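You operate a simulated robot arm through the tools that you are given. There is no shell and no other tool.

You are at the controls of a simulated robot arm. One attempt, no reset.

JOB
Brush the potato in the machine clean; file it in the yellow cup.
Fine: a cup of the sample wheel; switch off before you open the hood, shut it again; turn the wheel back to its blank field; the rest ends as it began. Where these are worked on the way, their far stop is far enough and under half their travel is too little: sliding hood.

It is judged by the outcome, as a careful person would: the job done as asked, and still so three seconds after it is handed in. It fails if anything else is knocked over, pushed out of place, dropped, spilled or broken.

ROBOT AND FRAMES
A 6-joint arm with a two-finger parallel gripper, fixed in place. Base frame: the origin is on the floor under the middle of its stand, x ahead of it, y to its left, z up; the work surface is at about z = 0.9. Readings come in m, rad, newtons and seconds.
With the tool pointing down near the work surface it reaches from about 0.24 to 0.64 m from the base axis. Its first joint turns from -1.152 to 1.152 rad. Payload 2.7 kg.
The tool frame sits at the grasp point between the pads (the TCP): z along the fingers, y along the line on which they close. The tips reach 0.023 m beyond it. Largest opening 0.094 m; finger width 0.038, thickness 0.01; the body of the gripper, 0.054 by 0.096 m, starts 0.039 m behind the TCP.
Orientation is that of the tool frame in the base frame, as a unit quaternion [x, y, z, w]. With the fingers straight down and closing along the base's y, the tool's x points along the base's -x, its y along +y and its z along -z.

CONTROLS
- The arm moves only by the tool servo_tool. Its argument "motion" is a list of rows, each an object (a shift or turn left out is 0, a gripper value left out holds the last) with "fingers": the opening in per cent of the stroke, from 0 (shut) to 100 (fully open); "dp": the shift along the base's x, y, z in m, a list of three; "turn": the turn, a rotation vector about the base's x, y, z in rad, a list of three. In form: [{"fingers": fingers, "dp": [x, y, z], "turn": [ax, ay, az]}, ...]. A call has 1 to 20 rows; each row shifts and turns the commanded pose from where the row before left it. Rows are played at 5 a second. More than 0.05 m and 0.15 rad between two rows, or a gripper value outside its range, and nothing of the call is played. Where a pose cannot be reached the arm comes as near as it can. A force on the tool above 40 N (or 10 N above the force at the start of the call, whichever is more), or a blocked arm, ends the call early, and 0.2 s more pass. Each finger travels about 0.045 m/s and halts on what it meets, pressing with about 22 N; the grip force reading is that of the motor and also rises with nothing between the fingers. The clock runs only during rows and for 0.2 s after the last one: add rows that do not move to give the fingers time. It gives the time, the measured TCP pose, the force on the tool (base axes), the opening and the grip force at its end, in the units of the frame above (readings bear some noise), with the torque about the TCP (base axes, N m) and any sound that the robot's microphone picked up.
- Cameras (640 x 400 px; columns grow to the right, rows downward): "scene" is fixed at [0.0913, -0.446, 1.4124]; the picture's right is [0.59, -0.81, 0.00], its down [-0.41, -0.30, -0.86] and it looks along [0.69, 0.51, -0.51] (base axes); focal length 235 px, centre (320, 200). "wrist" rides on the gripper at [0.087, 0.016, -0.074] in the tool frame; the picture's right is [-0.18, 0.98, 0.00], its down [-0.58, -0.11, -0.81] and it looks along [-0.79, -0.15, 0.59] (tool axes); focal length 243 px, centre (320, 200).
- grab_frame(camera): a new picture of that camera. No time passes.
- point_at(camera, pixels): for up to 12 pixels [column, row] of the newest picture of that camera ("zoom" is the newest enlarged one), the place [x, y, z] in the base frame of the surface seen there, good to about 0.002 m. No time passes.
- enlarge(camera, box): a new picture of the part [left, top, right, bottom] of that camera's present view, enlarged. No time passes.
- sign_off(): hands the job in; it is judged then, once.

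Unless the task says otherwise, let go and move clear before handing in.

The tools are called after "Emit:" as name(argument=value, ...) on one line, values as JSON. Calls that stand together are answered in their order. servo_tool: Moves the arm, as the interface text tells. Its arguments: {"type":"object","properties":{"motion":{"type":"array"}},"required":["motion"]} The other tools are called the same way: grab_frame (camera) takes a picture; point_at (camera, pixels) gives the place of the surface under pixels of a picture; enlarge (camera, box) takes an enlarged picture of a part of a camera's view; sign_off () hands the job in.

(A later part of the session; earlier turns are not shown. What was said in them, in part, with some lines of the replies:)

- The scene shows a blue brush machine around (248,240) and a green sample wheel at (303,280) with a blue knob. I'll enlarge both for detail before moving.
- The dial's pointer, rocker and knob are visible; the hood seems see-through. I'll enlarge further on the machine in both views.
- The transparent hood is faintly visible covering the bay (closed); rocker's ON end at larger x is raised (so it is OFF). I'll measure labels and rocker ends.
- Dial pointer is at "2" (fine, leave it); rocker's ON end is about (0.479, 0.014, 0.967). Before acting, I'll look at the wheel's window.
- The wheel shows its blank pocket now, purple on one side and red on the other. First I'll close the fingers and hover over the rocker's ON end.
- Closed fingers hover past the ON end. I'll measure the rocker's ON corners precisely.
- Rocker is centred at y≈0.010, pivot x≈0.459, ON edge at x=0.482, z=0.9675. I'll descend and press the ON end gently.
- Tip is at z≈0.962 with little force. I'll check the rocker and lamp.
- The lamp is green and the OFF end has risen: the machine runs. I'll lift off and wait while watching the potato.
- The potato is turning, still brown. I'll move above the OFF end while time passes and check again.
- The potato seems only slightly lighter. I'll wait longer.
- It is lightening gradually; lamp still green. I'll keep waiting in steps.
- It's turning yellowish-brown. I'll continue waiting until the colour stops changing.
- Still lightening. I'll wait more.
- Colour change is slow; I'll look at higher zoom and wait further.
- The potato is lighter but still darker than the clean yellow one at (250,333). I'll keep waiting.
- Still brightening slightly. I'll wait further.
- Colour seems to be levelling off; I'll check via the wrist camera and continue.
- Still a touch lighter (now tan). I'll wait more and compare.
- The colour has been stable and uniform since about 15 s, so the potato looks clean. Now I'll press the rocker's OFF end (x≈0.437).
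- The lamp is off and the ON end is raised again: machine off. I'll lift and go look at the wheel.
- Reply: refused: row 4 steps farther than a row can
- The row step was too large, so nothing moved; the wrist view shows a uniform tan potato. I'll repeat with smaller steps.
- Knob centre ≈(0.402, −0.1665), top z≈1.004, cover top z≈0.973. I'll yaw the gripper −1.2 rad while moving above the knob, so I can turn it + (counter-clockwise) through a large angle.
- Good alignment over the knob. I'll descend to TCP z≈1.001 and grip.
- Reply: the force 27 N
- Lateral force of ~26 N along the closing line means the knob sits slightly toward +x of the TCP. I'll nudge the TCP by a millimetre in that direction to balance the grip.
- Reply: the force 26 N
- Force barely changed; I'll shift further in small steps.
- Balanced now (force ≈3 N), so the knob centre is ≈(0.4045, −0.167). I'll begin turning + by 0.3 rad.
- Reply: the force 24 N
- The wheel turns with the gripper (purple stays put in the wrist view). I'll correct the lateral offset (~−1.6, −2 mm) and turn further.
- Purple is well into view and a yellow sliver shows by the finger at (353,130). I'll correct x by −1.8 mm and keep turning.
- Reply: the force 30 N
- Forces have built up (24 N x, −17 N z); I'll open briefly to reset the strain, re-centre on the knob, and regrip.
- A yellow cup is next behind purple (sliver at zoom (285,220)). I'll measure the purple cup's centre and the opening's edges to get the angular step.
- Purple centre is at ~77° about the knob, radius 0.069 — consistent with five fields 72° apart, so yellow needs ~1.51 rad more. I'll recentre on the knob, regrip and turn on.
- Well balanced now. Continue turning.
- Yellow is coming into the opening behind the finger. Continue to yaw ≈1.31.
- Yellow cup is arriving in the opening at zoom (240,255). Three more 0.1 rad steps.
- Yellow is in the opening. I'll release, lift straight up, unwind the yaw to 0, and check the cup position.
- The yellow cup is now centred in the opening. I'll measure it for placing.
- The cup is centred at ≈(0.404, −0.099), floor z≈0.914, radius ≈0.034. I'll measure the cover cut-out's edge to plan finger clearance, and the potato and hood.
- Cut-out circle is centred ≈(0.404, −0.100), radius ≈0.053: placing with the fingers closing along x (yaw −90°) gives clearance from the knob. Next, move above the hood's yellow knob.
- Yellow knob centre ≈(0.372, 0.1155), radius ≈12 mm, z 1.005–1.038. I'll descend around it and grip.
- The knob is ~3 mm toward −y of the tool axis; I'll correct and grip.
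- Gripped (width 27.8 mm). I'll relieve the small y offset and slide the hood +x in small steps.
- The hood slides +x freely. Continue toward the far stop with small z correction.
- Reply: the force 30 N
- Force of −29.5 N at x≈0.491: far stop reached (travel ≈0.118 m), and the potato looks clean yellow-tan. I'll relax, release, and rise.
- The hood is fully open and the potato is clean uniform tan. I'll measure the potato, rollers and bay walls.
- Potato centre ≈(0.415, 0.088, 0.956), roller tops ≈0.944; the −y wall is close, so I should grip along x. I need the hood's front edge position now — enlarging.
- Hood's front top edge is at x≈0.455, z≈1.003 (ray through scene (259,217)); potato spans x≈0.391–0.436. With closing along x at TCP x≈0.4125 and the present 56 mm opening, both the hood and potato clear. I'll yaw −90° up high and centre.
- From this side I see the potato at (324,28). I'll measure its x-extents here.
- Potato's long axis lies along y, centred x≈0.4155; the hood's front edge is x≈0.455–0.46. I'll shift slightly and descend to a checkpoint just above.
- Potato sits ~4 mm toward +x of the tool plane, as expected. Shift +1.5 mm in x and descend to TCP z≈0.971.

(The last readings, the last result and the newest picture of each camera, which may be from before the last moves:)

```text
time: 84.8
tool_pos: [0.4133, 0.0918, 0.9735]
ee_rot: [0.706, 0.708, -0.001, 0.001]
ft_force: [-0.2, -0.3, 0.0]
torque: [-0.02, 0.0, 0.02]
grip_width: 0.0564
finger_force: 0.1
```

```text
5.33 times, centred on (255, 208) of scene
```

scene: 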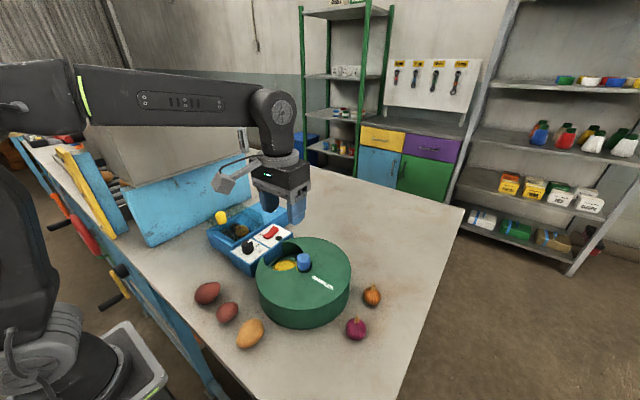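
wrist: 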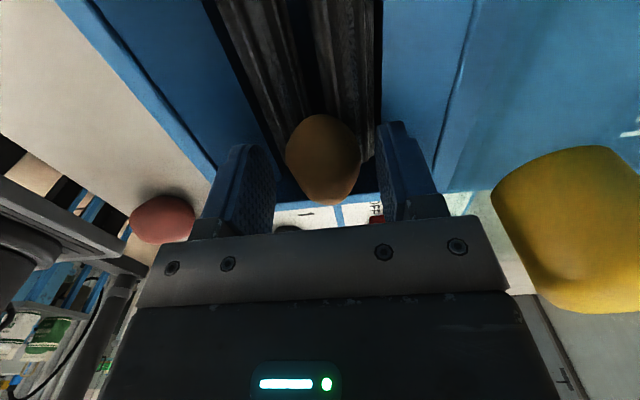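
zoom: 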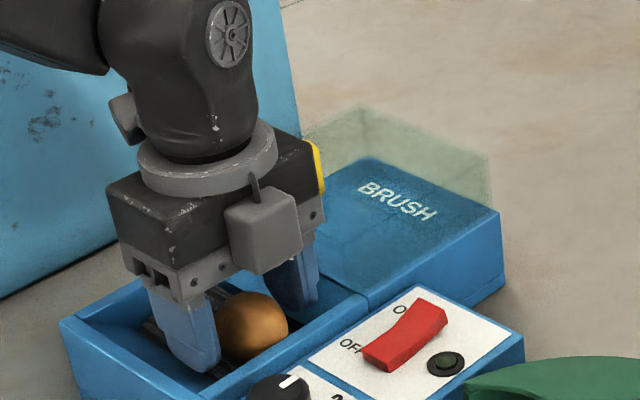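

Fingers straddle the potato without contact. Lower 2 mm more and close gently.

Emit:
servo_tool(motion=[{"dp": [0.001, 0, -0.002]}, {"fingers": 40}, {"fingers": 35}, {"fingers": 30}, {"fingers": 30}, {"dp": [0, 0, 0]}])

Emit:
grab_frame(camera="wrist")

```text
time: 86.2
tool_pos: [0.4143, 0.0909, 0.972]
ee_rot: [0.707, 0.707, 0.0, 0.0]
ft_force: [-0.8, -0.3, -0.5]
torque: [0.02, -0.05, -0.01]
grip_width: 0.0369
finger_force: 22.0
```

```text
taken
```

wrist: 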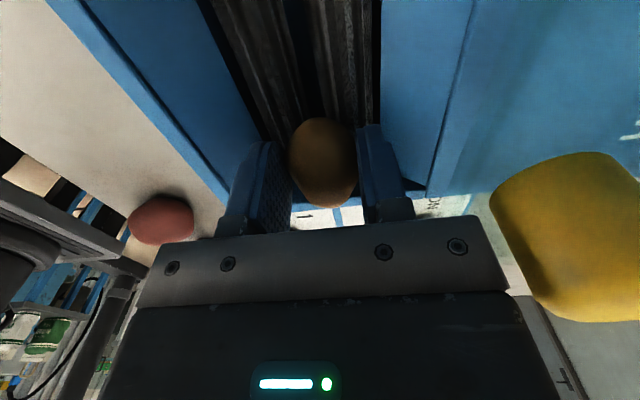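

Gripped at 36.9 mm with 22 N. I'll lift slowly and check that the potato comes along.

Emit:
servo_tool(motion=[{"dp": [0, 0, 0.005]}, {"dp": [0, 0, 0.01]}, {"dp": [0, 0, 0.01]}, {"dp": [0, 0, 0]}])

Emit:
grab_frame(camera="wrist")

Emit:
enlarge(camera="scene", box=[210, 170, 300, 245])

```text
time: 87.2
tool_pos: [0.4161, 0.0919, 0.9968]
ee_rot: [0.707, 0.708, 0.0, 0.0]
ft_force: [0.3, -0.2, -0.3]
torque: [-0.02, 0.0, 0.0]
grip_width: 0.0371
finger_force: 22.1
```

```text
taken
```

wrist: 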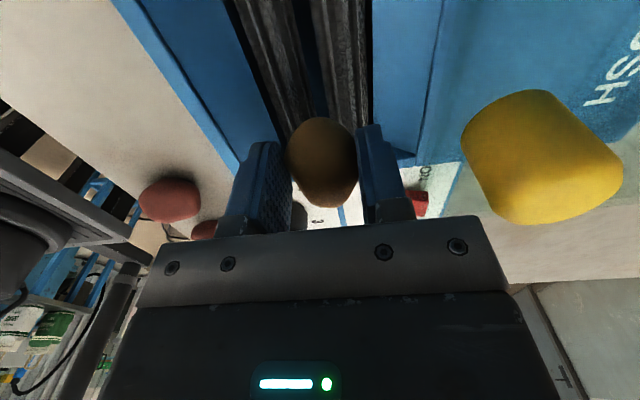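

```text
5.33 times, centred on (255, 208) of scene
```

zoom: 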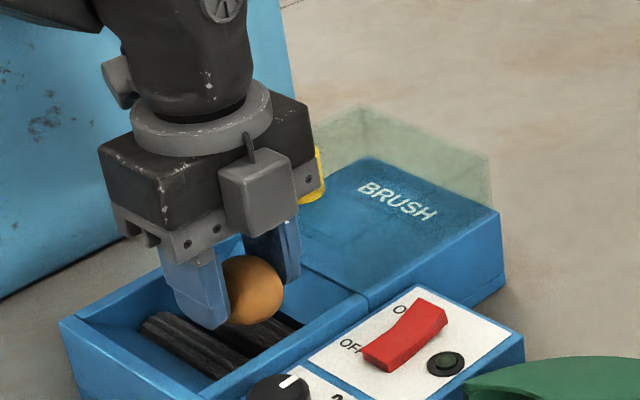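

The potato is held. I'll rise (with a slight −x drift to clear the yellow knob), then carry it over to the wheel opening.

Emit:
servo_tool(motion=[{"dp": [-0.003, 0, 0.01]}, {"dp": [-0.002, 0, 0.025]}, {"dp": [-0.002, 0, 0.035]}, {"dp": [-0.001, 0, 0.035]}, {"dp": [-0.001, 0, 0.02]}, {"dp": [-0.001, -0.03, 0]}, {"dp": [-0.001, -0.035, 0]}, {"dp": [-0.001, -0.04, 0]}, {"dp": [0, -0.04, 0]}, {"dp": [0, -0.03, 0]}, {"dp": [0, -0.013, 0]}, {"dp": [0, 0, 0]}])

Emit:
grab_frame(camera="wrist")

Emit:
grab_frame(camera="scene")

Emit:
enlarge(camera="scene", box=[240, 150, 360, 300])

```text
time: 89.8
tool_pos: [0.4032, -0.0978, 1.1222]
ee_rot: [0.707, 0.707, 0.0, 0.0]
ft_force: [0.8, -1.2, 0.1]
torque: [-0.03, -0.01, -0.01]
grip_width: 0.0366
finger_force: 21.6
```

```text
taken
```

wrist: 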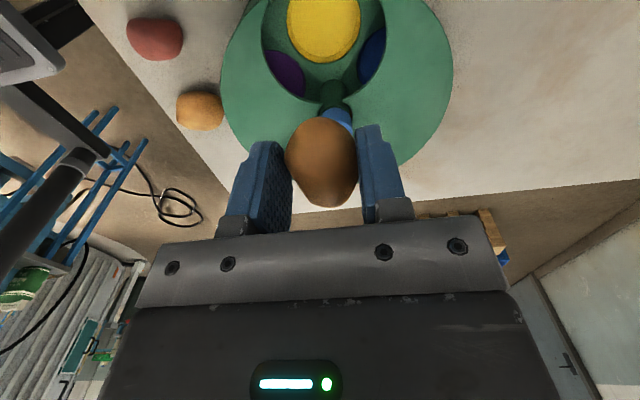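

```text
taken
```

scene: 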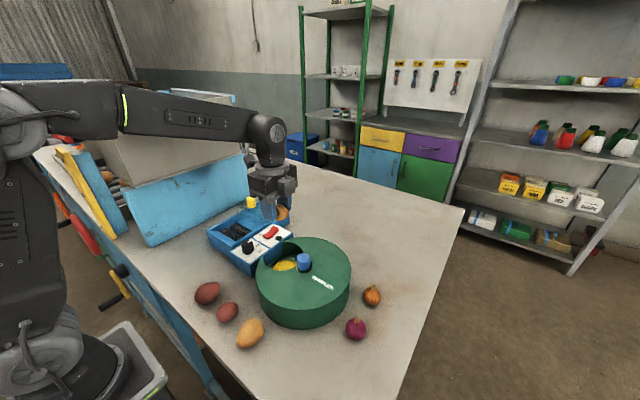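

```text
2.67 times, centred on (300, 225) of scene
```

zoom: 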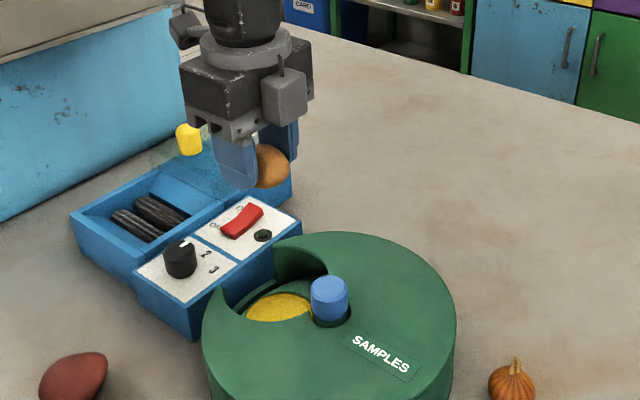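

The potato hangs above the wheel opening. I'll measure its lowest visible points to set the release height.

Emit:
point_at(camera="zoom", pixels=[[272, 185], [262, 185], [280, 183], [270, 165], [270, 148], [288, 165], [282, 308], [280, 300]])

Emit:
point_at(camera="wrist", pixels=[[320, 125], [320, 150], [322, 195], [290, 160], [355, 160], [325, 30], [300, 30], [350, 30], [325, 5], [325, 55]])

Emit:
enlarge(camera="scene", box=[260, 180, 320, 230])

```text
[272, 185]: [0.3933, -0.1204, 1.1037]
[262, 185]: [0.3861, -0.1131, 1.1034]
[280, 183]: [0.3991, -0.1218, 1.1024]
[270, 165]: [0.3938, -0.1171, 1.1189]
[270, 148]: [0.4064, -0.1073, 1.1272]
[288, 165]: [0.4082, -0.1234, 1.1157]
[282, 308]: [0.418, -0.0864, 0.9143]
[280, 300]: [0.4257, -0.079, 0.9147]
```

```text
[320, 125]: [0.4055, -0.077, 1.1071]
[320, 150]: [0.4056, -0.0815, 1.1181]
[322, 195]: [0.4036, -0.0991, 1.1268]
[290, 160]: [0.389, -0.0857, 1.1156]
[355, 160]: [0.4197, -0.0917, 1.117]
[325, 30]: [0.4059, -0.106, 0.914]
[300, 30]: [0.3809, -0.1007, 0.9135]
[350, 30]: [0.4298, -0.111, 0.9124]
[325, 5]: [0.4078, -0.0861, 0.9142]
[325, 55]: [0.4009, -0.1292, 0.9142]
```

```text
8.00 times, centred on (290, 205) of scene
```

zoom: 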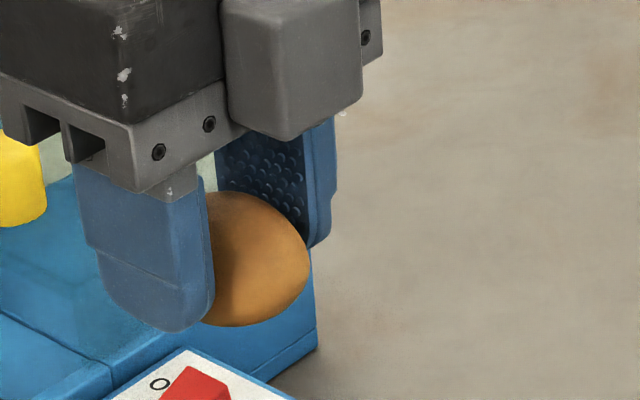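

Potato centre is at ≈(0.4045, −0.0995) — over the cup centre — and its bottom is ~33 mm below TCP. Descend to TCP z≈0.958 and check.

Emit:
servo_tool(motion=[{"dp": [0.0005, 0, -0.04]}, {"dp": [0, 0, -0.04]}, {"dp": [0, 0, -0.035]}, {"dp": [0, 0, -0.025]}, {"dp": [0, 0, -0.015]}, {"dp": [0, 0, -0.008]}, {"dp": [0, 0, 0]}])

Emit:
grab_frame(camera="wrist")

Emit:
enlarge(camera="scene", box=[240, 200, 350, 300])

```text
time: 91.4
tool_pos: [0.4042, -0.096, 0.9587]
ee_rot: [0.706, 0.708, -0.001, -0.001]
ft_force: [-0.2, -1.0, -0.2]
torque: [0.0, -0.03, 0.0]
grip_width: 0.0364
finger_force: 21.7
```

```text
taken
```

wrist: 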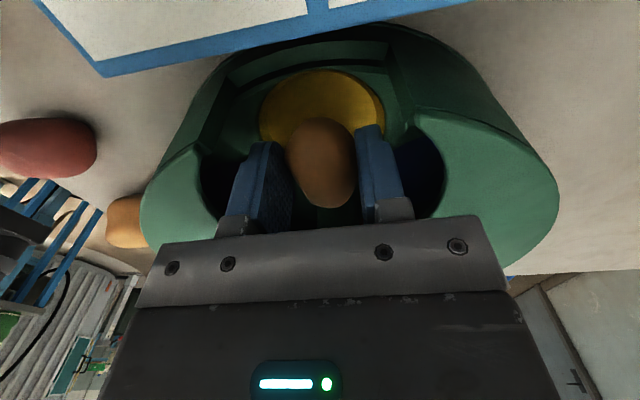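

```text
4.00 times, centred on (295, 250) of scene
```

zoom: 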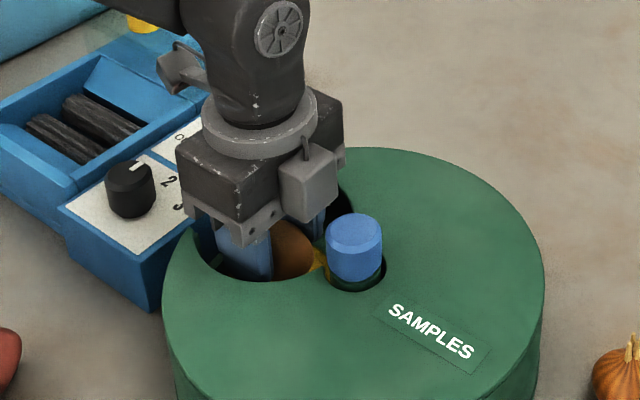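

Inside the opening with clearances on all sides and no contact yet. Lower in small steps to feel the cup.

Emit:
servo_tool(motion=[{"dp": [0, 0, -0.003]}, {"dp": [0, 0, -0.002]}, {"dp": [0, 0, -0.002]}, {"dp": [0, 0, 0]}])

```text
time: 92.4
tool_pos: [0.4041, -0.0964, 0.9509]
ee_rot: [0.707, 0.708, 0.0, -0.001]
ft_force: [-0.4, 0.3, 0.0]
torque: [-0.05, 0.02, 0.0]
grip_width: 0.0361
finger_force: 22.1
```

Emit:
servo_tool(motion=[{"dp": [0, 0, -0.002]}, {"dp": [0, 0, -0.0015]}, {"dp": [0, 0, 0]}])

Emit:
enlarge(camera="scene", box=[260, 225, 320, 280])

Emit:
enlarge(camera="wrist", box=[220, 40, 420, 220])

```text
time: 93.2
tool_pos: [0.4036, -0.0954, 0.9487]
ee_rot: [0.706, 0.708, 0.0, 0.0]
ft_force: [0.0, 0.0, -1.1]
torque: [0.0, 0.01, -0.03]
grip_width: 0.0362
finger_force: 22.5
```

```text
7.27 times, centred on (290, 252) of scene
```

zoom: 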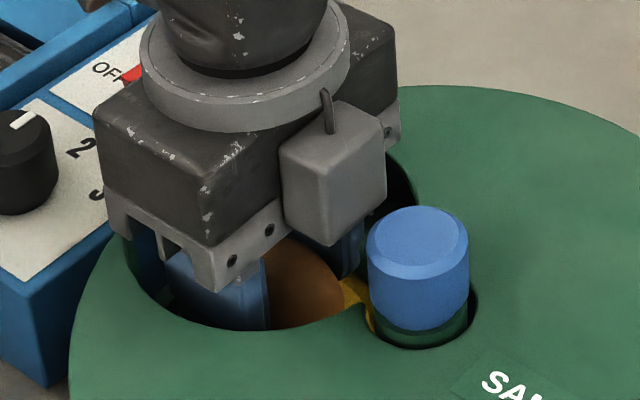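

```text
2.22 times, centred on (320, 130) of wrist
```

zoom: 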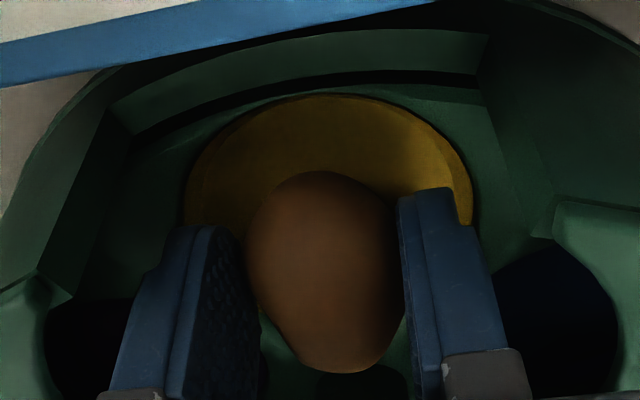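

There's a grey box on the gripper's −y side near the blue knob; I need its clearance before going lower.

Emit:
point_at(camera="scene", pixels=[[294, 250], [291, 255], [298, 252], [302, 250], [290, 245], [296, 243], [301, 243], [292, 256], [303, 258], [301, 256]])

Emit:
point_at(camera="zoom", pixels=[[320, 250]])

Emit:
enlarge(camera="scene", box=[280, 230, 315, 265])

```text
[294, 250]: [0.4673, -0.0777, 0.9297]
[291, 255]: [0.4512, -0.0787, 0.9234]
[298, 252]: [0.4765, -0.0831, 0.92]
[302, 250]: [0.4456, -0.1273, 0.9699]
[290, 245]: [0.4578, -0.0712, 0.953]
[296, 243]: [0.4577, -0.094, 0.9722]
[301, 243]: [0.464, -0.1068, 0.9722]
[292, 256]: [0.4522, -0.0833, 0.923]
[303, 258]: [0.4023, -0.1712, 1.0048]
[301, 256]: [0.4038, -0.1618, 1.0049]
```

```text
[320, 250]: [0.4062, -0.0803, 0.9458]
```

```text
11.43 times, centred on (298, 248) of scene
```

zoom: 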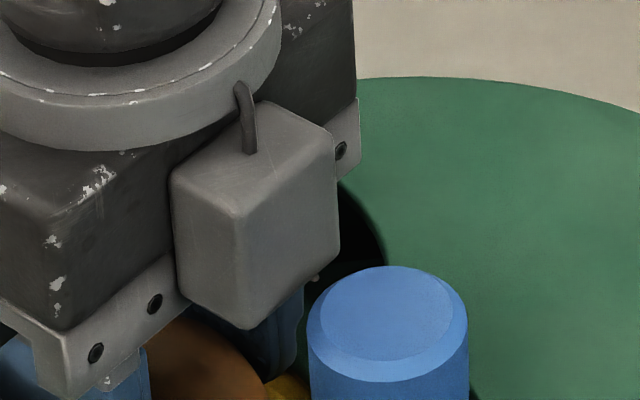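

Emit:
point_at(camera="zoom", pixels=[[248, 320], [250, 300], [330, 255], [190, 295], [290, 220], [240, 220], [325, 150], [200, 180], [390, 320], [320, 330], [280, 290], [300, 270]])

```text
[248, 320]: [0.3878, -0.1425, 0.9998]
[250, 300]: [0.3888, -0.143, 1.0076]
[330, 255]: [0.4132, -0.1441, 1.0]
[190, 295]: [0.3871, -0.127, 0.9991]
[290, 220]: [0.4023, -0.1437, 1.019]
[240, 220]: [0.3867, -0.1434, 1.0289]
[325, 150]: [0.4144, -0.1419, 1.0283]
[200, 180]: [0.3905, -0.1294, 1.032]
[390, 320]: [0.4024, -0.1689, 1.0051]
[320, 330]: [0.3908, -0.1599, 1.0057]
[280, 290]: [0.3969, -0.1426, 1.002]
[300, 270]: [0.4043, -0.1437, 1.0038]
```

The box's face is at y≈−0.1437 while the knob's edge is at ≈−0.150: 6 mm gap, fine for vertical motion. I'll continue lowering in 1.5 mm steps.

Emit:
servo_tool(motion=[{"dp": [0, 0.001, -0.0015]}, {"dp": [0, 0, -0.0015]}, {"dp": [0, 0, 0]}])

```text
time: 94.0
tool_pos: [0.4043, -0.0953, 0.9456]
ee_rot: [0.707, 0.707, 0.0, 0.0]
ft_force: [-0.5, 1.4, 5.7]
torque: [0.05, -0.07, -0.02]
grip_width: 0.0364
finger_force: 22.0
```

Contact felt (5.7 N up): the potato rests on the cup floor. I'll open slowly and lift straight up.

Emit:
servo_tool(motion=[{"dp": [0, 0, 0.0005], "fingers": 40}, {"fingers": 43}, {"fingers": 50}, {"fingers": 56}, {"fingers": 60}, {"dp": [0, 0, 0]}])

Emit:
grab_frame(camera="wrist")

Emit:
enlarge(camera="scene", box=[260, 225, 320, 280])

```text
time: 95.4
tool_pos: [0.4045, -0.0963, 0.9462]
ee_rot: [0.706, 0.708, 0.0, 0.0]
ft_force: [-0.2, -0.4, 0.4]
torque: [0.02, 0.01, -0.01]
grip_width: 0.0564
finger_force: 0.0
```

```text
taken
```

wrist: 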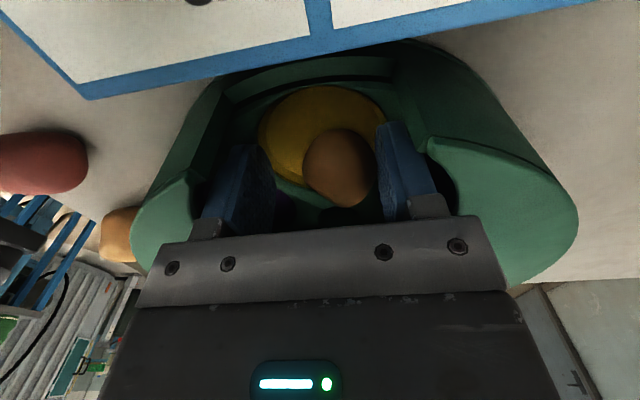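

```text
7.27 times, centred on (290, 252) of scene
```

zoom: 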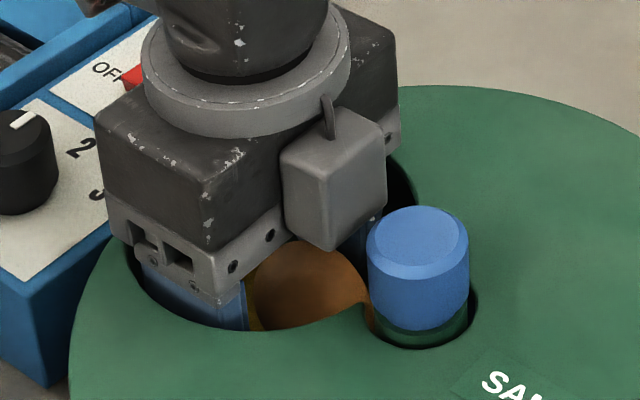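

The potato settled slightly toward +x. Lift straight up and look at it in the cup.

Emit:
servo_tool(motion=[{"dp": [0, 0, 0.01]}, {"dp": [0, 0, 0.02]}, {"dp": [0, 0, 0.03]}, {"dp": [0, 0, 0.04]}, {"dp": [0, 0, 0.04]}, {"dp": [0, 0, 0.03]}, {"dp": [0, 0, 0]}])

Emit:
grab_frame(camera="wrist")

Emit:
enlarge(camera="wrist", box=[220, 0, 460, 150])

Emit:
enlarge(camera="scene", box=[250, 225, 330, 290])

```text
time: 97.0
tool_pos: [0.403, -0.0945, 1.1162]
ee_rot: [0.706, 0.708, 0.0, -0.001]
ft_force: [-0.2, 1.0, -0.2]
torque: [-0.01, 0.0, -0.02]
grip_width: 0.0564
finger_force: 0.0
```

```text
taken
```

wrist: 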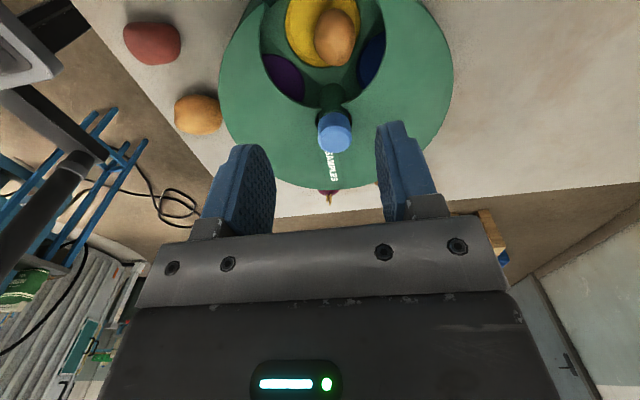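

```text
2.67 times, centred on (340, 75) of wrist
```

zoom: 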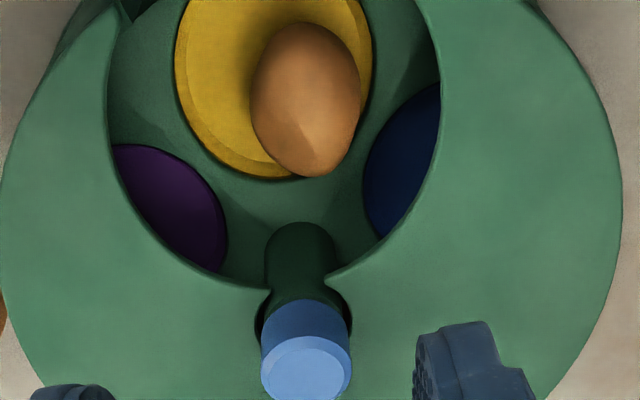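

```text
6.15 times, centred on (290, 258) of scene
```

zoom: 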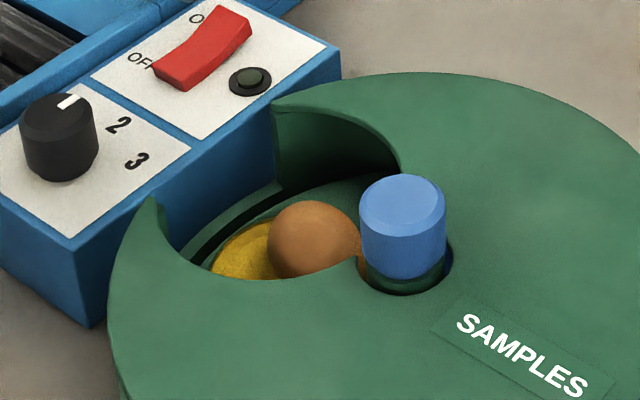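

The potato lies inside the yellow cup. I'll check its height versus the cover.

Emit:
point_at(camera="zoom", pixels=[[310, 210], [300, 230], [290, 270], [340, 240], [320, 105], [335, 125], [370, 150], [260, 270], [230, 265]])

Emit:
point_at(camera="wrist", pixels=[[335, 15], [316, 35], [353, 35], [333, 38], [333, 63], [300, 60], [385, 60], [365, 20]])

```text
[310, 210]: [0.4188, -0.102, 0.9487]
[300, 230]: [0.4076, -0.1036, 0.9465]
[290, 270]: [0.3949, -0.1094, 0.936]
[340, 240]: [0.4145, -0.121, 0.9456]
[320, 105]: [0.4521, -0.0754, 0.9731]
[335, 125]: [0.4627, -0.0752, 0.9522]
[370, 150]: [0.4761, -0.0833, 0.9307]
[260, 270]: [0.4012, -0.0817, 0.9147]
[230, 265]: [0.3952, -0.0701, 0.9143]
```

```text
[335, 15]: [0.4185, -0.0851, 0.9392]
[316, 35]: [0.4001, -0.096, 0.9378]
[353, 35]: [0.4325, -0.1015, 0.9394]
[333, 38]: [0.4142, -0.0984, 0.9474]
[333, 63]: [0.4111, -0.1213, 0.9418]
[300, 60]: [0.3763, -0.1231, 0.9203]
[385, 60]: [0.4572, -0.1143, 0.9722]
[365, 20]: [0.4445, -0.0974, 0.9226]
```

Potato top is z≈0.949, well below the cover (0.97). Now I'll rotate the gripper to yaw ≈+1.3 and go above the blue knob to turn the wheel back.

Emit:
servo_tool(motion=[{"dp": [0, -0.01, 0], "turn": [0, 0, 0.1435]}, {"dp": [0, -0.01, 0], "turn": [0, 0, 0.1435]}, {"dp": [0, -0.01, 0], "turn": [0, 0, 0.1435]}, {"dp": [0, -0.01, 0], "turn": [0, 0, 0.1435]}, {"dp": [0, -0.01, 0], "turn": [0, 0, 0.1435]}, {"dp": [0, -0.01, 0], "turn": [0, 0, 0.1435]}, {"dp": [0, -0.012, 0], "turn": [0, 0, 0.1435]}, {"turn": [0, 0, 0.1435]}, {"turn": [0, 0, 0.1435]}, {"turn": [0, 0, 0.1435]}, {"turn": [0, 0, 0.1435]}, {"turn": [0, 0, 0.1435]}, {"turn": [0, 0, 0.1435]}, {"turn": [0, 0, 0.1435]}, {"turn": [0, 0, 0.1435]}, {"turn": [0, 0, 0.1435]}, {"turn": [0, 0, 0.1435]}, {"turn": [0, 0, 0.1435]}, {"turn": [0, 0, 0.1435]}, {"turn": [0, 0, 0.1435]}])

Emit:
servo_tool(motion=[{"dp": [0, 0, 0]}])

Emit:
grab_frame(camera="wrist")

Emit:
grab_frame(camera="scene")

```text
time: 101.2
tool_pos: [0.4042, -0.167, 1.1154]
ee_rot: [-0.607, 0.795, -0.001, 0.001]
ft_force: [-0.4, 0.6, -0.6]
torque: [-0.01, 0.0, -0.01]
grip_width: 0.0564
finger_force: 0.1
```

```text
time: 101.6
tool_pos: [0.4048, -0.1672, 1.1137]
ee_rot: [-0.606, 0.795, 0.0, 0.0]
ft_force: [0.7, -0.3, 0.8]
torque: [-0.02, 0.02, 0.02]
grip_width: 0.0563
finger_force: 0.1
```

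```text
taken
```

wrist: 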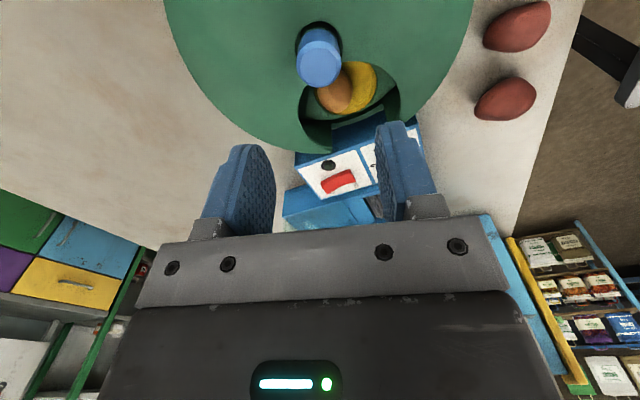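

```text
taken
```

scene: 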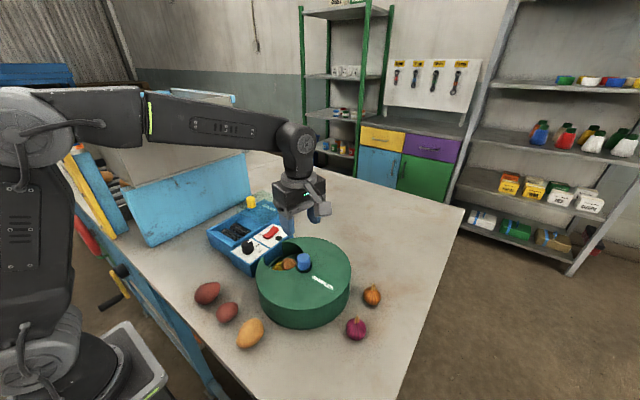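

Aligned over the knob (column ≈320). Descend and grip.

Emit:
servo_tool(motion=[{"dp": [0, -0.0004, -0.04]}, {"dp": [0, 0, -0.035]}, {"dp": [0, 0, -0.02]}, {"dp": [0, 0, -0.01]}, {"dp": [0, 0, -0.006]}, {"dp": [0, 0, 0]}, {"fingers": 30}, {"fingers": 30}, {"fingers": 30}, {"dp": [0, 0, 0]}])

```text
time: 103.8
tool_pos: [0.4048, -0.1687, 1.0039]
ee_rot: [-0.606, 0.796, -0.001, 0.001]
ft_force: [16.7, -5.6, -5.6]
torque: [0.14, 0.02, -0.03]
grip_width: 0.0339
finger_force: 44.5
```

Gripped; I'll relieve the ~17 N side load and begin turning back slowly (−0.08 rad per row).

Emit:
servo_tool(motion=[{"dp": [0.0017, -0.0006, 0]}, {"dp": [0, 0, 0]}, {"turn": [0, 0, -0.06]}, {"turn": [0, 0, -0.08]}, {"turn": [0, 0, -0.08]}, {"turn": [0, 0, -0.08]}, {"dp": [0, 0, 0]}])

Emit:
enlarge(camera="scene", box=[240, 200, 370, 300])

```text
time: 105.4
tool_pos: [0.4054, -0.1682, 1.0036]
ee_rot: [-0.479, 0.878, 0.001, 0.001]
ft_force: [1.4, 12.3, 11.0]
torque: [0.2, 0.93, 0.0]
grip_width: 0.0334
finger_force: 44.7
```

```text
4.00 times, centred on (305, 250) of scene
```

zoom: 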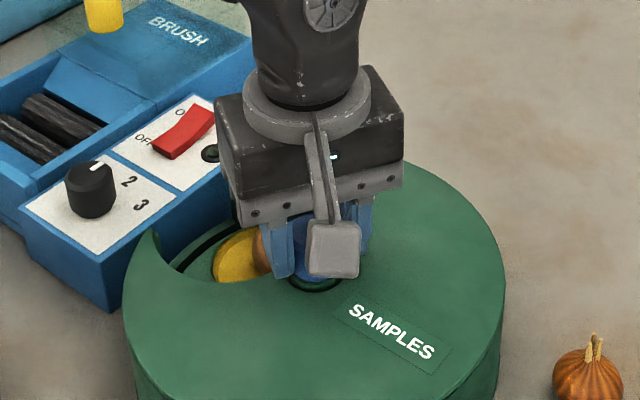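

The wheel turns with the potato staying in its cup. Continue.

Emit:
servo_tool(motion=[{"dp": [0, 0.001, 0.0008], "turn": [0, 0, -0.05]}, {"turn": [0, 0, -0.08]}, {"turn": [0, 0, -0.08]}, {"turn": [0, 0, -0.08]}, {"turn": [0, 0, -0.08]}, {"turn": [0, 0, -0.08]}, {"dp": [0, 0, 0]}])

Emit:
enlarge(camera="scene", box=[240, 200, 370, 300])

```text
time: 107.0
tool_pos: [0.4053, -0.1676, 1.0035]
ee_rot: [-0.272, 0.962, 0.0, -0.001]
ft_force: [3.4, -12.6, -26.6]
torque: [-0.24, -0.81, -0.02]
grip_width: 0.0336
finger_force: 44.8
```

```text
4.00 times, centred on (305, 250) of scene
```

zoom: 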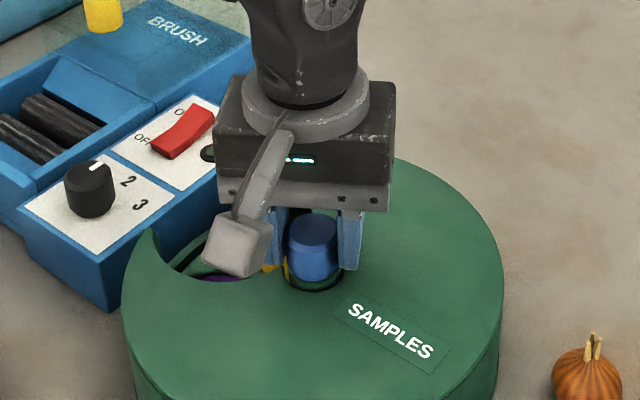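

Vertical strain −27 N has built up; I'll relieve it (−1.2 mm z, −0.8 mm y) before turning further.

Emit:
servo_tool(motion=[{"dp": [0.0002, -0.0008, -0.0012]}, {"dp": [0, 0, 0]}])

```text
time: 107.6
tool_pos: [0.406, -0.1672, 1.0037]
ee_rot: [-0.272, 0.962, 0.0, -0.001]
ft_force: [-4.5, -8.7, -17.3]
torque: [-0.67, 0.46, -0.01]
grip_width: 0.0338
finger_force: 45.2
```

Emit:
servo_tool(motion=[{"dp": [-0.0003, -0.0006, -0.0012]}, {"turn": [0, 0, -0.06]}, {"turn": [0, 0, -0.08]}, {"turn": [0, 0, -0.08]}, {"turn": [0, 0, -0.08]}, {"dp": [0, 0, 0]}])

Emit:
enlarge(camera="wrist", box=[220, 0, 540, 240])

```text
time: 109.0
tool_pos: [0.406, -0.1678, 1.004]
ee_rot: [-0.124, 0.992, 0.0, 0.001]
ft_force: [-3.4, 7.3, 6.0]
torque: [0.6, 1.26, -0.04]
grip_width: 0.0336
finger_force: 45.5
```

```text
1.67 times, centred on (380, 120) of wrist
```

zoom: 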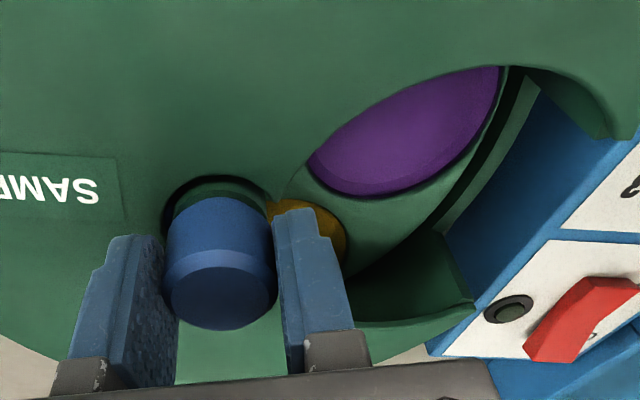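

Forces fine. Continue turning.

Emit:
servo_tool(motion=[{"dp": [-0.0003, 0.0005, 0.0003], "turn": [0, 0, -0.06]}, {"turn": [0, 0, -0.08]}, {"turn": [0, 0, -0.08]}, {"turn": [0, 0, -0.08]}, {"turn": [0, 0, -0.08]}, {"dp": [0, 0, 0]}])

```text
time: 110.4
tool_pos: [0.4045, -0.1694, 1.0037]
ee_rot: [0.065, 0.998, -0.001, 0.002]
ft_force: [-4.7, 7.4, 17.6]
torque: [0.39, -0.34, -0.04]
grip_width: 0.034
finger_force: 45.0
```

Emit:
servo_tool(motion=[{"dp": [-0.0004, 0.0005, 0.001], "turn": [0, 0, -0.04]}, {"turn": [0, 0, -0.08]}, {"turn": [0, 0, -0.08]}, {"turn": [0, 0, -0.08]}, {"dp": [0, 0, 0]}])

Emit:
enlarge(camera="wrist", box=[220, 0, 540, 240])

```text
time: 111.6
tool_pos: [0.4057, -0.1687, 1.0045]
ee_rot: [0.204, 0.979, -0.002, 0.002]
ft_force: [19.6, -4.5, -1.6]
torque: [0.31, 0.22, -0.01]
grip_width: 0.0335
finger_force: 44.7
```

```text
1.67 times, centred on (380, 120) of wrist
```

zoom: 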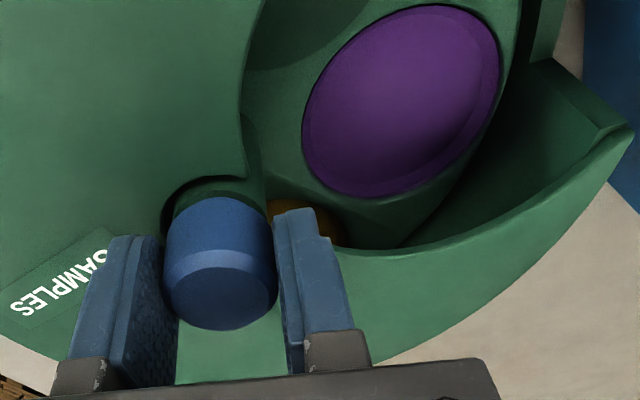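

Yaw now −0.41; relieve x and continue.

Emit:
servo_tool(motion=[{"dp": [0.0015, -0.0003, 0], "turn": [0, 0, -0.04]}, {"turn": [0, 0, -0.08]}, {"turn": [0, 0, -0.08]}, {"turn": [0, 0, -0.08]}, {"dp": [0, 0, 0]}])

```text
time: 112.8
tool_pos: [0.4049, -0.1678, 1.0045]
ee_rot: [0.338, 0.941, -0.001, -0.001]
ft_force: [-9.0, 0.6, 12.7]
torque: [0.65, 0.15, -0.05]
grip_width: 0.0336
finger_force: 45.4
```

Emit:
servo_tool(motion=[{"dp": [-0.0006, 0, 0.0008], "turn": [0, 0, -0.04]}, {"turn": [0, 0, -0.08]}, {"turn": [0, 0, -0.08]}, {"turn": [0, 0, -0.08]}, {"dp": [0, 0, 0]}])

Emit:
enlarge(camera="wrist", box=[220, 0, 540, 240])

```text
time: 114.0
tool_pos: [0.4055, -0.1679, 1.0047]
ee_rot: [0.466, 0.885, -0.001, -0.001]
ft_force: [-7.5, -6.8, -7.2]
torque: [0.26, -0.82, -0.04]
grip_width: 0.0336
finger_force: 44.5
```

```text
1.67 times, centred on (380, 120) of wrist
```

zoom: 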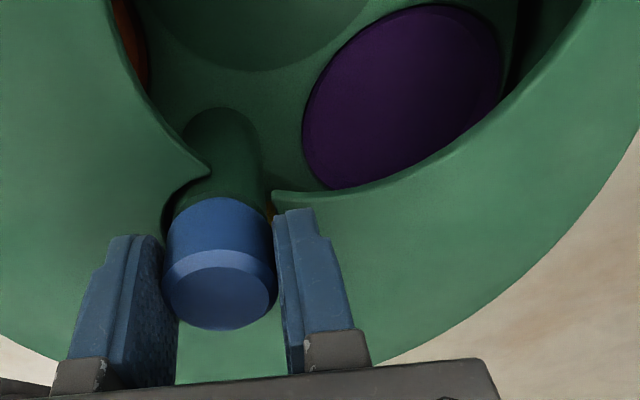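

Yaw −0.97; blank pocket entering. Turn the last −0.23 rad.

Emit:
servo_tool(motion=[{"dp": [-0.0005, -0.0005, -0.0004], "turn": [0, 0, -0.06]}, {"turn": [0, 0, -0.08]}, {"turn": [0, 0, -0.06]}, {"turn": [0, 0, -0.03]}, {"dp": [0, 0, 0]}])

Emit:
grab_frame(camera="wrist")

Emit:
enlarge(camera="wrist", box=[220, 40, 420, 240])

```text
time: 115.2
tool_pos: [0.4054, -0.1677, 1.0044]
ee_rot: [0.564, 0.826, 0.0, 0.0]
ft_force: [2.1, 0.7, -11.3]
torque: [0.86, -0.06, -0.07]
grip_width: 0.0336
finger_force: 45.0
```

```text
taken
```

wrist: 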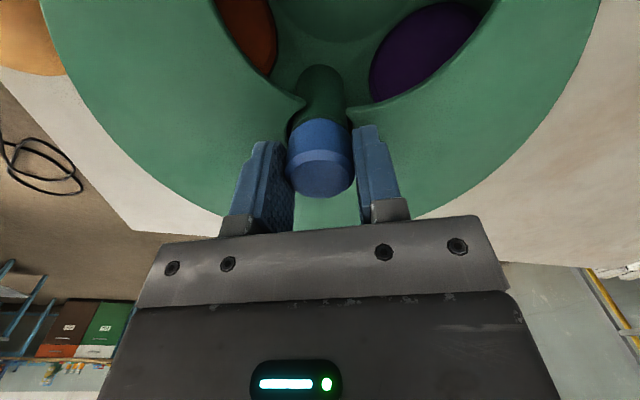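

```text
2.00 times, centred on (320, 140) of wrist
```

zoom: 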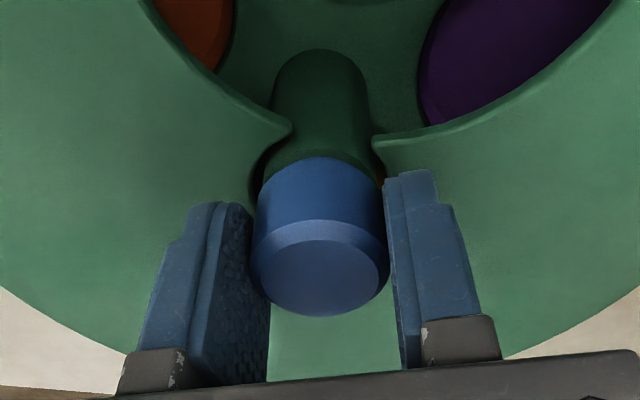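

This matches the original gripped view (orange left, purple right). I'll release, rise, unwind the yaw to 0 and check the wheel from above.

Emit:
servo_tool(motion=[{"fingers": 60}, {"fingers": 60}, {"fingers": 60}, {"dp": [0, 0, 0.03]}, {"dp": [0, 0, 0.04]}, {"dp": [0, 0, 0.04]}, {"dp": [-0.01, 0, 0.03], "turn": [0, 0, 0.15]}, {"dp": [-0.01, 0, 0.03], "turn": [0, 0, 0.15]}, {"dp": [-0.01, 0, 0.0], "turn": [0, 0, 0.15]}, {"dp": [-0.01, 0, 0.0], "turn": [0, 0, 0.15]}, {"dp": [-0.01, 0, 0.0], "turn": [0, 0, 0.15]}, {"turn": [0, 0, 0.15]}, {"turn": [0, 0, 0.15]}, {"turn": [0, 0, 0.15]}, {"dp": [0, 0, 0]}])

Emit:
enlarge(camera="wrist", box=[200, 0, 440, 150])

Emit:
grab_frame(camera="scene")

Emit:
enlarge(camera="scene", box=[190, 180, 360, 300])

```text
time: 118.4
tool_pos: [0.3549, -0.1679, 1.1742]
ee_rot: [-0.002, 1.0, 0.0, 0.0]
ft_force: [-0.1, -0.3, 1.4]
torque: [0.04, 0.02, 0.02]
grip_width: 0.0567
finger_force: 0.1
```

```text
2.67 times, centred on (320, 75) of wrist
```

zoom: 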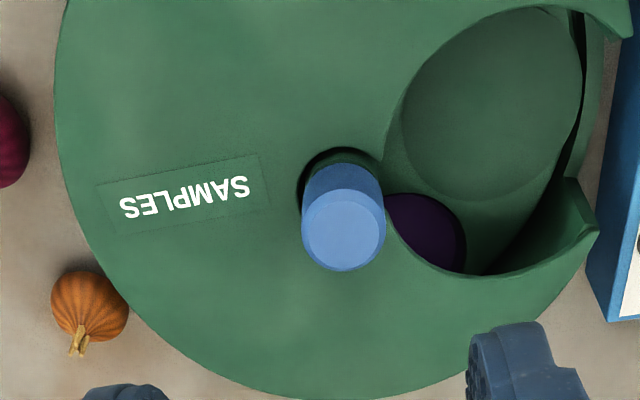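

```text
taken
```

scene: 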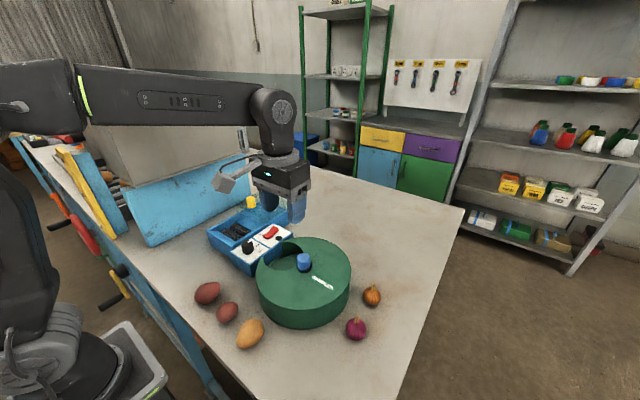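

```text
3.33 times, centred on (275, 240) of scene
```

zoom: 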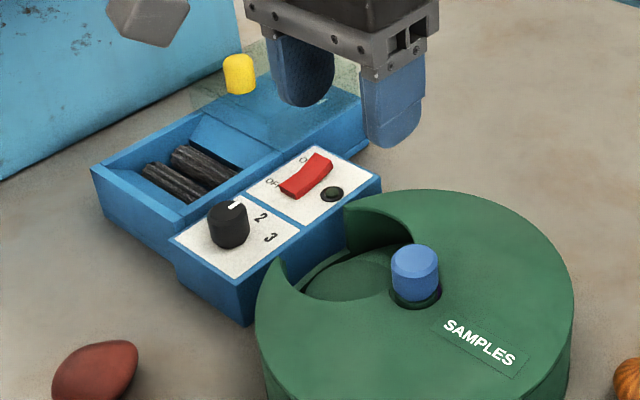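

The wheel shows its blank field exactly like at the start. Now measure the yellow knob to close the hood.

Emit:
point_at(camera="zoom", pixels=[[240, 60], [226, 65], [254, 63], [240, 80], [228, 82], [253, 80], [240, 90], [240, 57]])

Emit:
servo_tool(motion=[{"dp": [0.01, 0.045, 0]}, {"dp": [0.01, 0.045, 0]}, {"dp": [0.01, 0.045, 0]}, {"dp": [0.01, 0.045, 0]}, {"dp": [0.01, 0.045, 0]}, {"dp": [0.02, 0.04, 0]}, {"dp": [0.01, 0.018, -0.03]}, {"dp": [0, 0, 0]}])

Emit:
grab_frame(camera="wrist")

```text
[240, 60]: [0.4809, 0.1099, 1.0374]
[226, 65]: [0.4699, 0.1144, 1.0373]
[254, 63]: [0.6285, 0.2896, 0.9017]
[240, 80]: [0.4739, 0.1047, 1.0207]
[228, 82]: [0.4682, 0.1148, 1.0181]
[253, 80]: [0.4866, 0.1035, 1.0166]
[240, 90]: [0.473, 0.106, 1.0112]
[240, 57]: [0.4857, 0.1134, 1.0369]
```

```text
time: 120.2
tool_pos: [0.4359, 0.1178, 1.1432]
ee_rot: [-0.001, 1.0, 0.0, 0.0]
ft_force: [0.5, -0.6, -0.5]
torque: [0.01, 0.0, 0.0]
grip_width: 0.0564
finger_force: 0.0
```

```text
taken
```

wrist: 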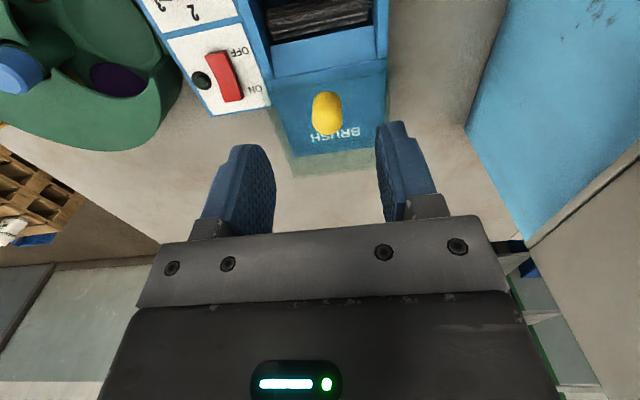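

Knob centre is now ≈(0.482, 0.115). I'll move over it, descend and grip.

Emit:
servo_tool(motion=[{"dp": [0.025, -0.0015, -0.01]}, {"dp": [0.021, -0.0013, -0.02]}, {"dp": [0, 0, -0.035]}, {"dp": [0, 0, -0.025]}, {"dp": [0, 0, -0.012]}, {"dp": [0, 0, -0.007]}, {"dp": [0, 0, 0]}])

Emit:
enlarge(camera="wrist", box=[220, 40, 460, 240])

Emit:
enlarge(camera="scene", box=[190, 160, 310, 250])

```text
time: 121.8
tool_pos: [0.4813, 0.1114, 1.0362]
ee_rot: [-0.001, 1.0, 0.0, -0.001]
ft_force: [0.0, 0.6, -0.6]
torque: [0.0, -0.02, -0.03]
grip_width: 0.0565
finger_force: 0.1
```

```text
2.00 times, centred on (340, 140) of wrist
```

zoom: 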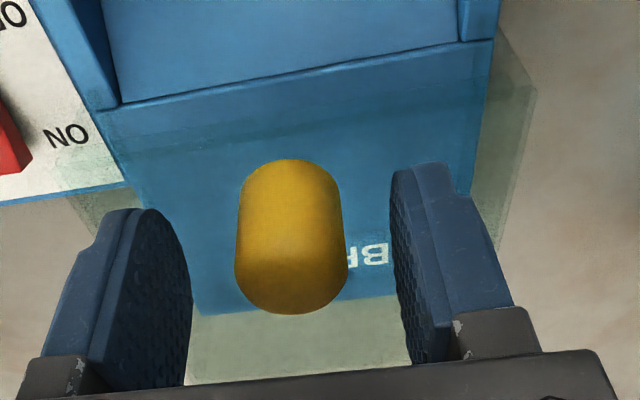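

```text
4.44 times, centred on (250, 205) of scene
```

zoom: 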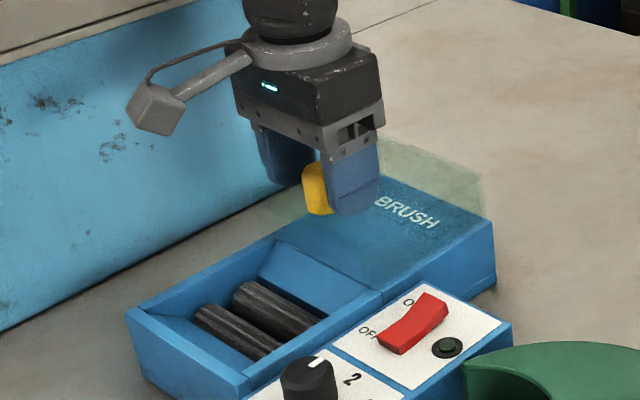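

Knob is ~3 mm toward +y; adjust, grip, and then slide the hood back −x.

Emit:
servo_tool(motion=[{"dp": [-0.002, 0.003, -0.001]}, {"fingers": 20}, {"fingers": 20}, {"fingers": 20}, {"dp": [0, 0, 0]}])

```text
time: 123.0
tool_pos: [0.4795, 0.1146, 1.0337]
ee_rot: [0.001, 1.0, -0.001, 0.0]
ft_force: [-1.2, -6.0, -1.2]
torque: [0.47, -0.14, -0.06]
grip_width: 0.0275
finger_force: 45.1
```

Emit:
servo_tool(motion=[{"dp": [-0.005, -0.0005, 0]}, {"dp": [-0.01, 0, 0]}, {"dp": [-0.01, 0, 0]}, {"dp": [-0.01, 0, 0]}, {"dp": [-0.01, 0, 0]}, {"dp": [0, 0, 0]}])

```text
time: 124.4
tool_pos: [0.4339, 0.1147, 1.0353]
ee_rot: [-0.001, 1.0, 0.0, -0.001]
ft_force: [1.0, 11.5, -19.0]
torque: [0.61, -0.47, 0.26]
grip_width: 0.0274
finger_force: 45.1
```

Slides back well; relieve z/y strain and continue.

Emit:
servo_tool(motion=[{"dp": [0, 0.001, -0.0012]}, {"dp": [-0.01, 0, 0]}, {"dp": [-0.01, 0, 0]}, {"dp": [-0.01, 0, 0]}, {"dp": [-0.01, 0, 0]}, {"dp": [0, 0, 0]}])

Emit:
enlarge(camera="scene", box=[190, 160, 310, 250])

```text
time: 125.8
tool_pos: [0.3933, 0.115, 1.034]
ee_rot: [-0.001, 1.0, 0.0, 0.002]
ft_force: [0.9, 2.1, 1.5]
torque: [0.49, -0.66, -0.01]
grip_width: 0.0276
finger_force: 44.6
```

```text
4.44 times, centred on (250, 205) of scene
```

zoom: 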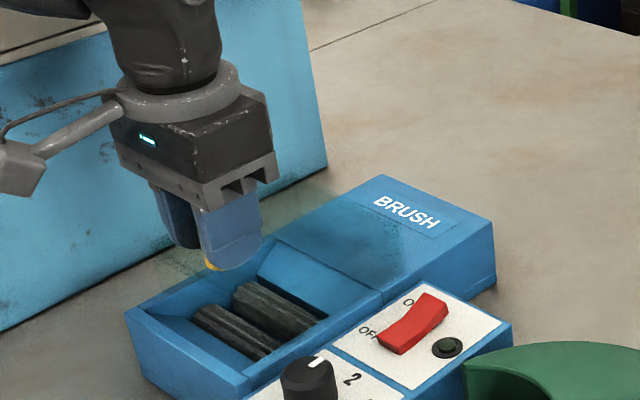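

Nearly closed; continue in smaller steps to the closed stop.

Emit:
servo_tool(motion=[{"dp": [-0.008, 0, 0]}, {"dp": [-0.006, 0, 0]}, {"dp": [-0.004, 0, 0]}, {"dp": [-0.003, 0, 0]}, {"dp": [0, 0, 0]}])

```text
time: 127.0
tool_pos: [0.3732, 0.115, 1.0346]
ee_rot: [-0.001, 1.0, -0.001, 0.001]
ft_force: [-0.9, -13.2, 13.2]
torque: [0.31, -0.36, -0.08]
grip_width: 0.0275
finger_force: 45.0
```

No stop yet; a few millimetres more.

Emit:
servo_tool(motion=[{"dp": [-0.002, -0.001, 0.0006]}, {"dp": [-0.002, 0, 0]}, {"dp": [-0.002, 0, 0]}, {"dp": [0, 0, 0]}])

Emit:
enlarge(camera="scene", box=[190, 160, 310, 250])

```text
time: 128.0
tool_pos: [0.3694, 0.1142, 1.035]
ee_rot: [-0.001, 1.0, 0.0, 0.004]
ft_force: [28.9, 8.9, -4.0]
torque: [-0.52, -0.34, 0.01]
grip_width: 0.0275
finger_force: 45.1
```

```text
4.44 times, centred on (250, 205) of scene
```

zoom: 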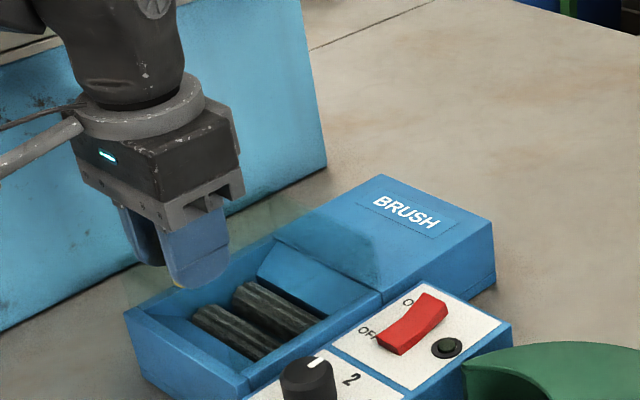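

Stop reached (+29 N at x≈0.369): the hood is shut. Relax, release and rise, then inspect.

Emit:
servo_tool(motion=[{"dp": [0.002, 0, 0]}, {"fingers": 60}, {"fingers": 60}, {"fingers": 60}, {"dp": [0, 0, 0.03]}, {"dp": [0, 0, 0.04]}, {"dp": [0, 0, 0.04]}, {"dp": [-0.015, -0.03, 0.03]}, {"dp": [-0.015, -0.04, 0.02]}, {"dp": [0, -0.045, 0.02]}, {"dp": [0, -0.045, 0.02]}, {"dp": [0, -0.045, 0.02]}, {"dp": [0, -0.03, 0.03]}, {"dp": [0, 0, 0.02], "fingers": 100}, {"dp": [0, 0, 0]}, {"dp": [0, 0, 0]}])

Emit:
grab_frame(camera="scene")

Emit:
enlarge(camera="scene", box=[180, 180, 400, 360])

Emit:
grab_frame(camera="wrist")

Emit:
enlarge(camera="wrist", box=[160, 0, 580, 130])

```text
time: 131.4
tool_pos: [0.3381, -0.1203, 1.3032]
ee_rot: [0.0, 1.0, -0.001, -0.001]
ft_force: [0.6, 0.1, 1.0]
torque: [-0.02, 0.0, 0.0]
grip_width: 0.0938
finger_force: 0.0
```

```text
taken
```

scene: 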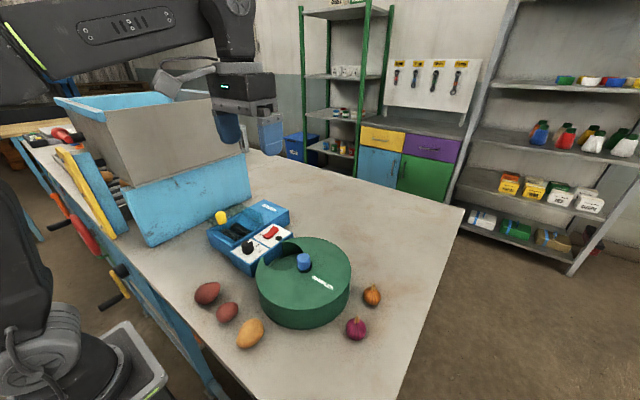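

```text
2.22 times, centred on (290, 270) of scene
```

zoom: 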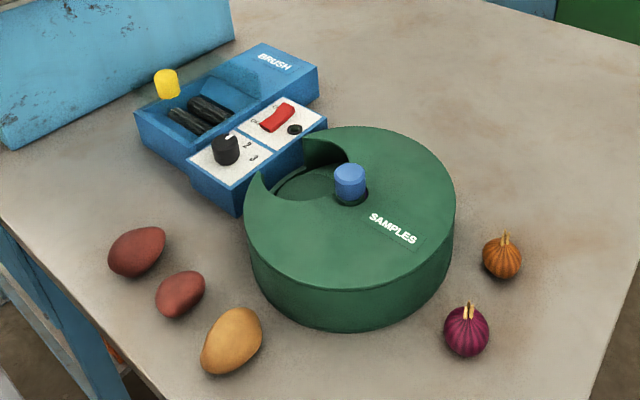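

```text
taken
```

wrist: 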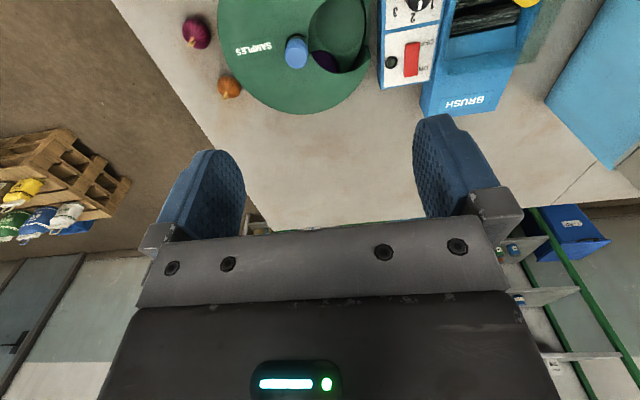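

```text
1.52 times, centred on (370, 65) of wrist
```

zoom: 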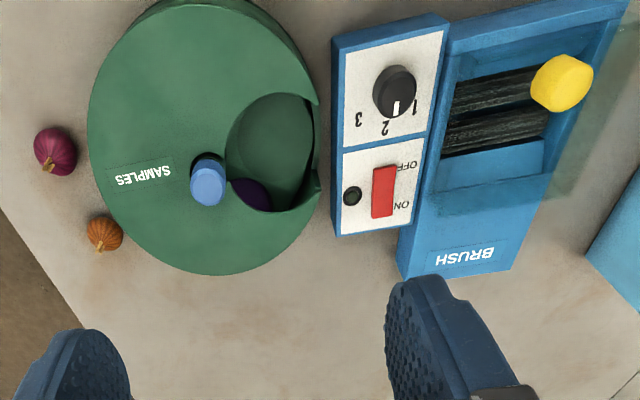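

Everything matches the starting pictures: the hood is shut with its yellow knob at wrist zoom (560,82), the rocker is OFF with the lamp dark, and the dial is unchanged. The wheel is on its blank field and the loose vegetables haven't moved. The clean potato was lying in the yellow cup when I last saw it, before the wheel turned it under the cover. The arm is clear, so I'm handing in.

Emit:
sign_off()

```text
The job is handed in.
```

The potato is brushed clean and filed in the yellow cup of the sample wheel, and I've handed the job in. I saw it lying in the cup before I turned the wheel back, but it is now under the cover, so I couldn't check it again afterwards.

- **Brushing:** the machine ran for about 43 s with the hood closed, until the potato was an even tan. I switched it off before opening the hood, and the lamp is dark.
- **Hood:** I opened it to its far stop and shut it again. The yellow knob is back where it started.
- **Wheel:** it is back on its blank field and looks the same as in the first pictures.
- **Everything else:** the dial is still on 2, and the loose vegetables look the same as in the first pictures. The arm is back near its starting position with the gripper open and empty.
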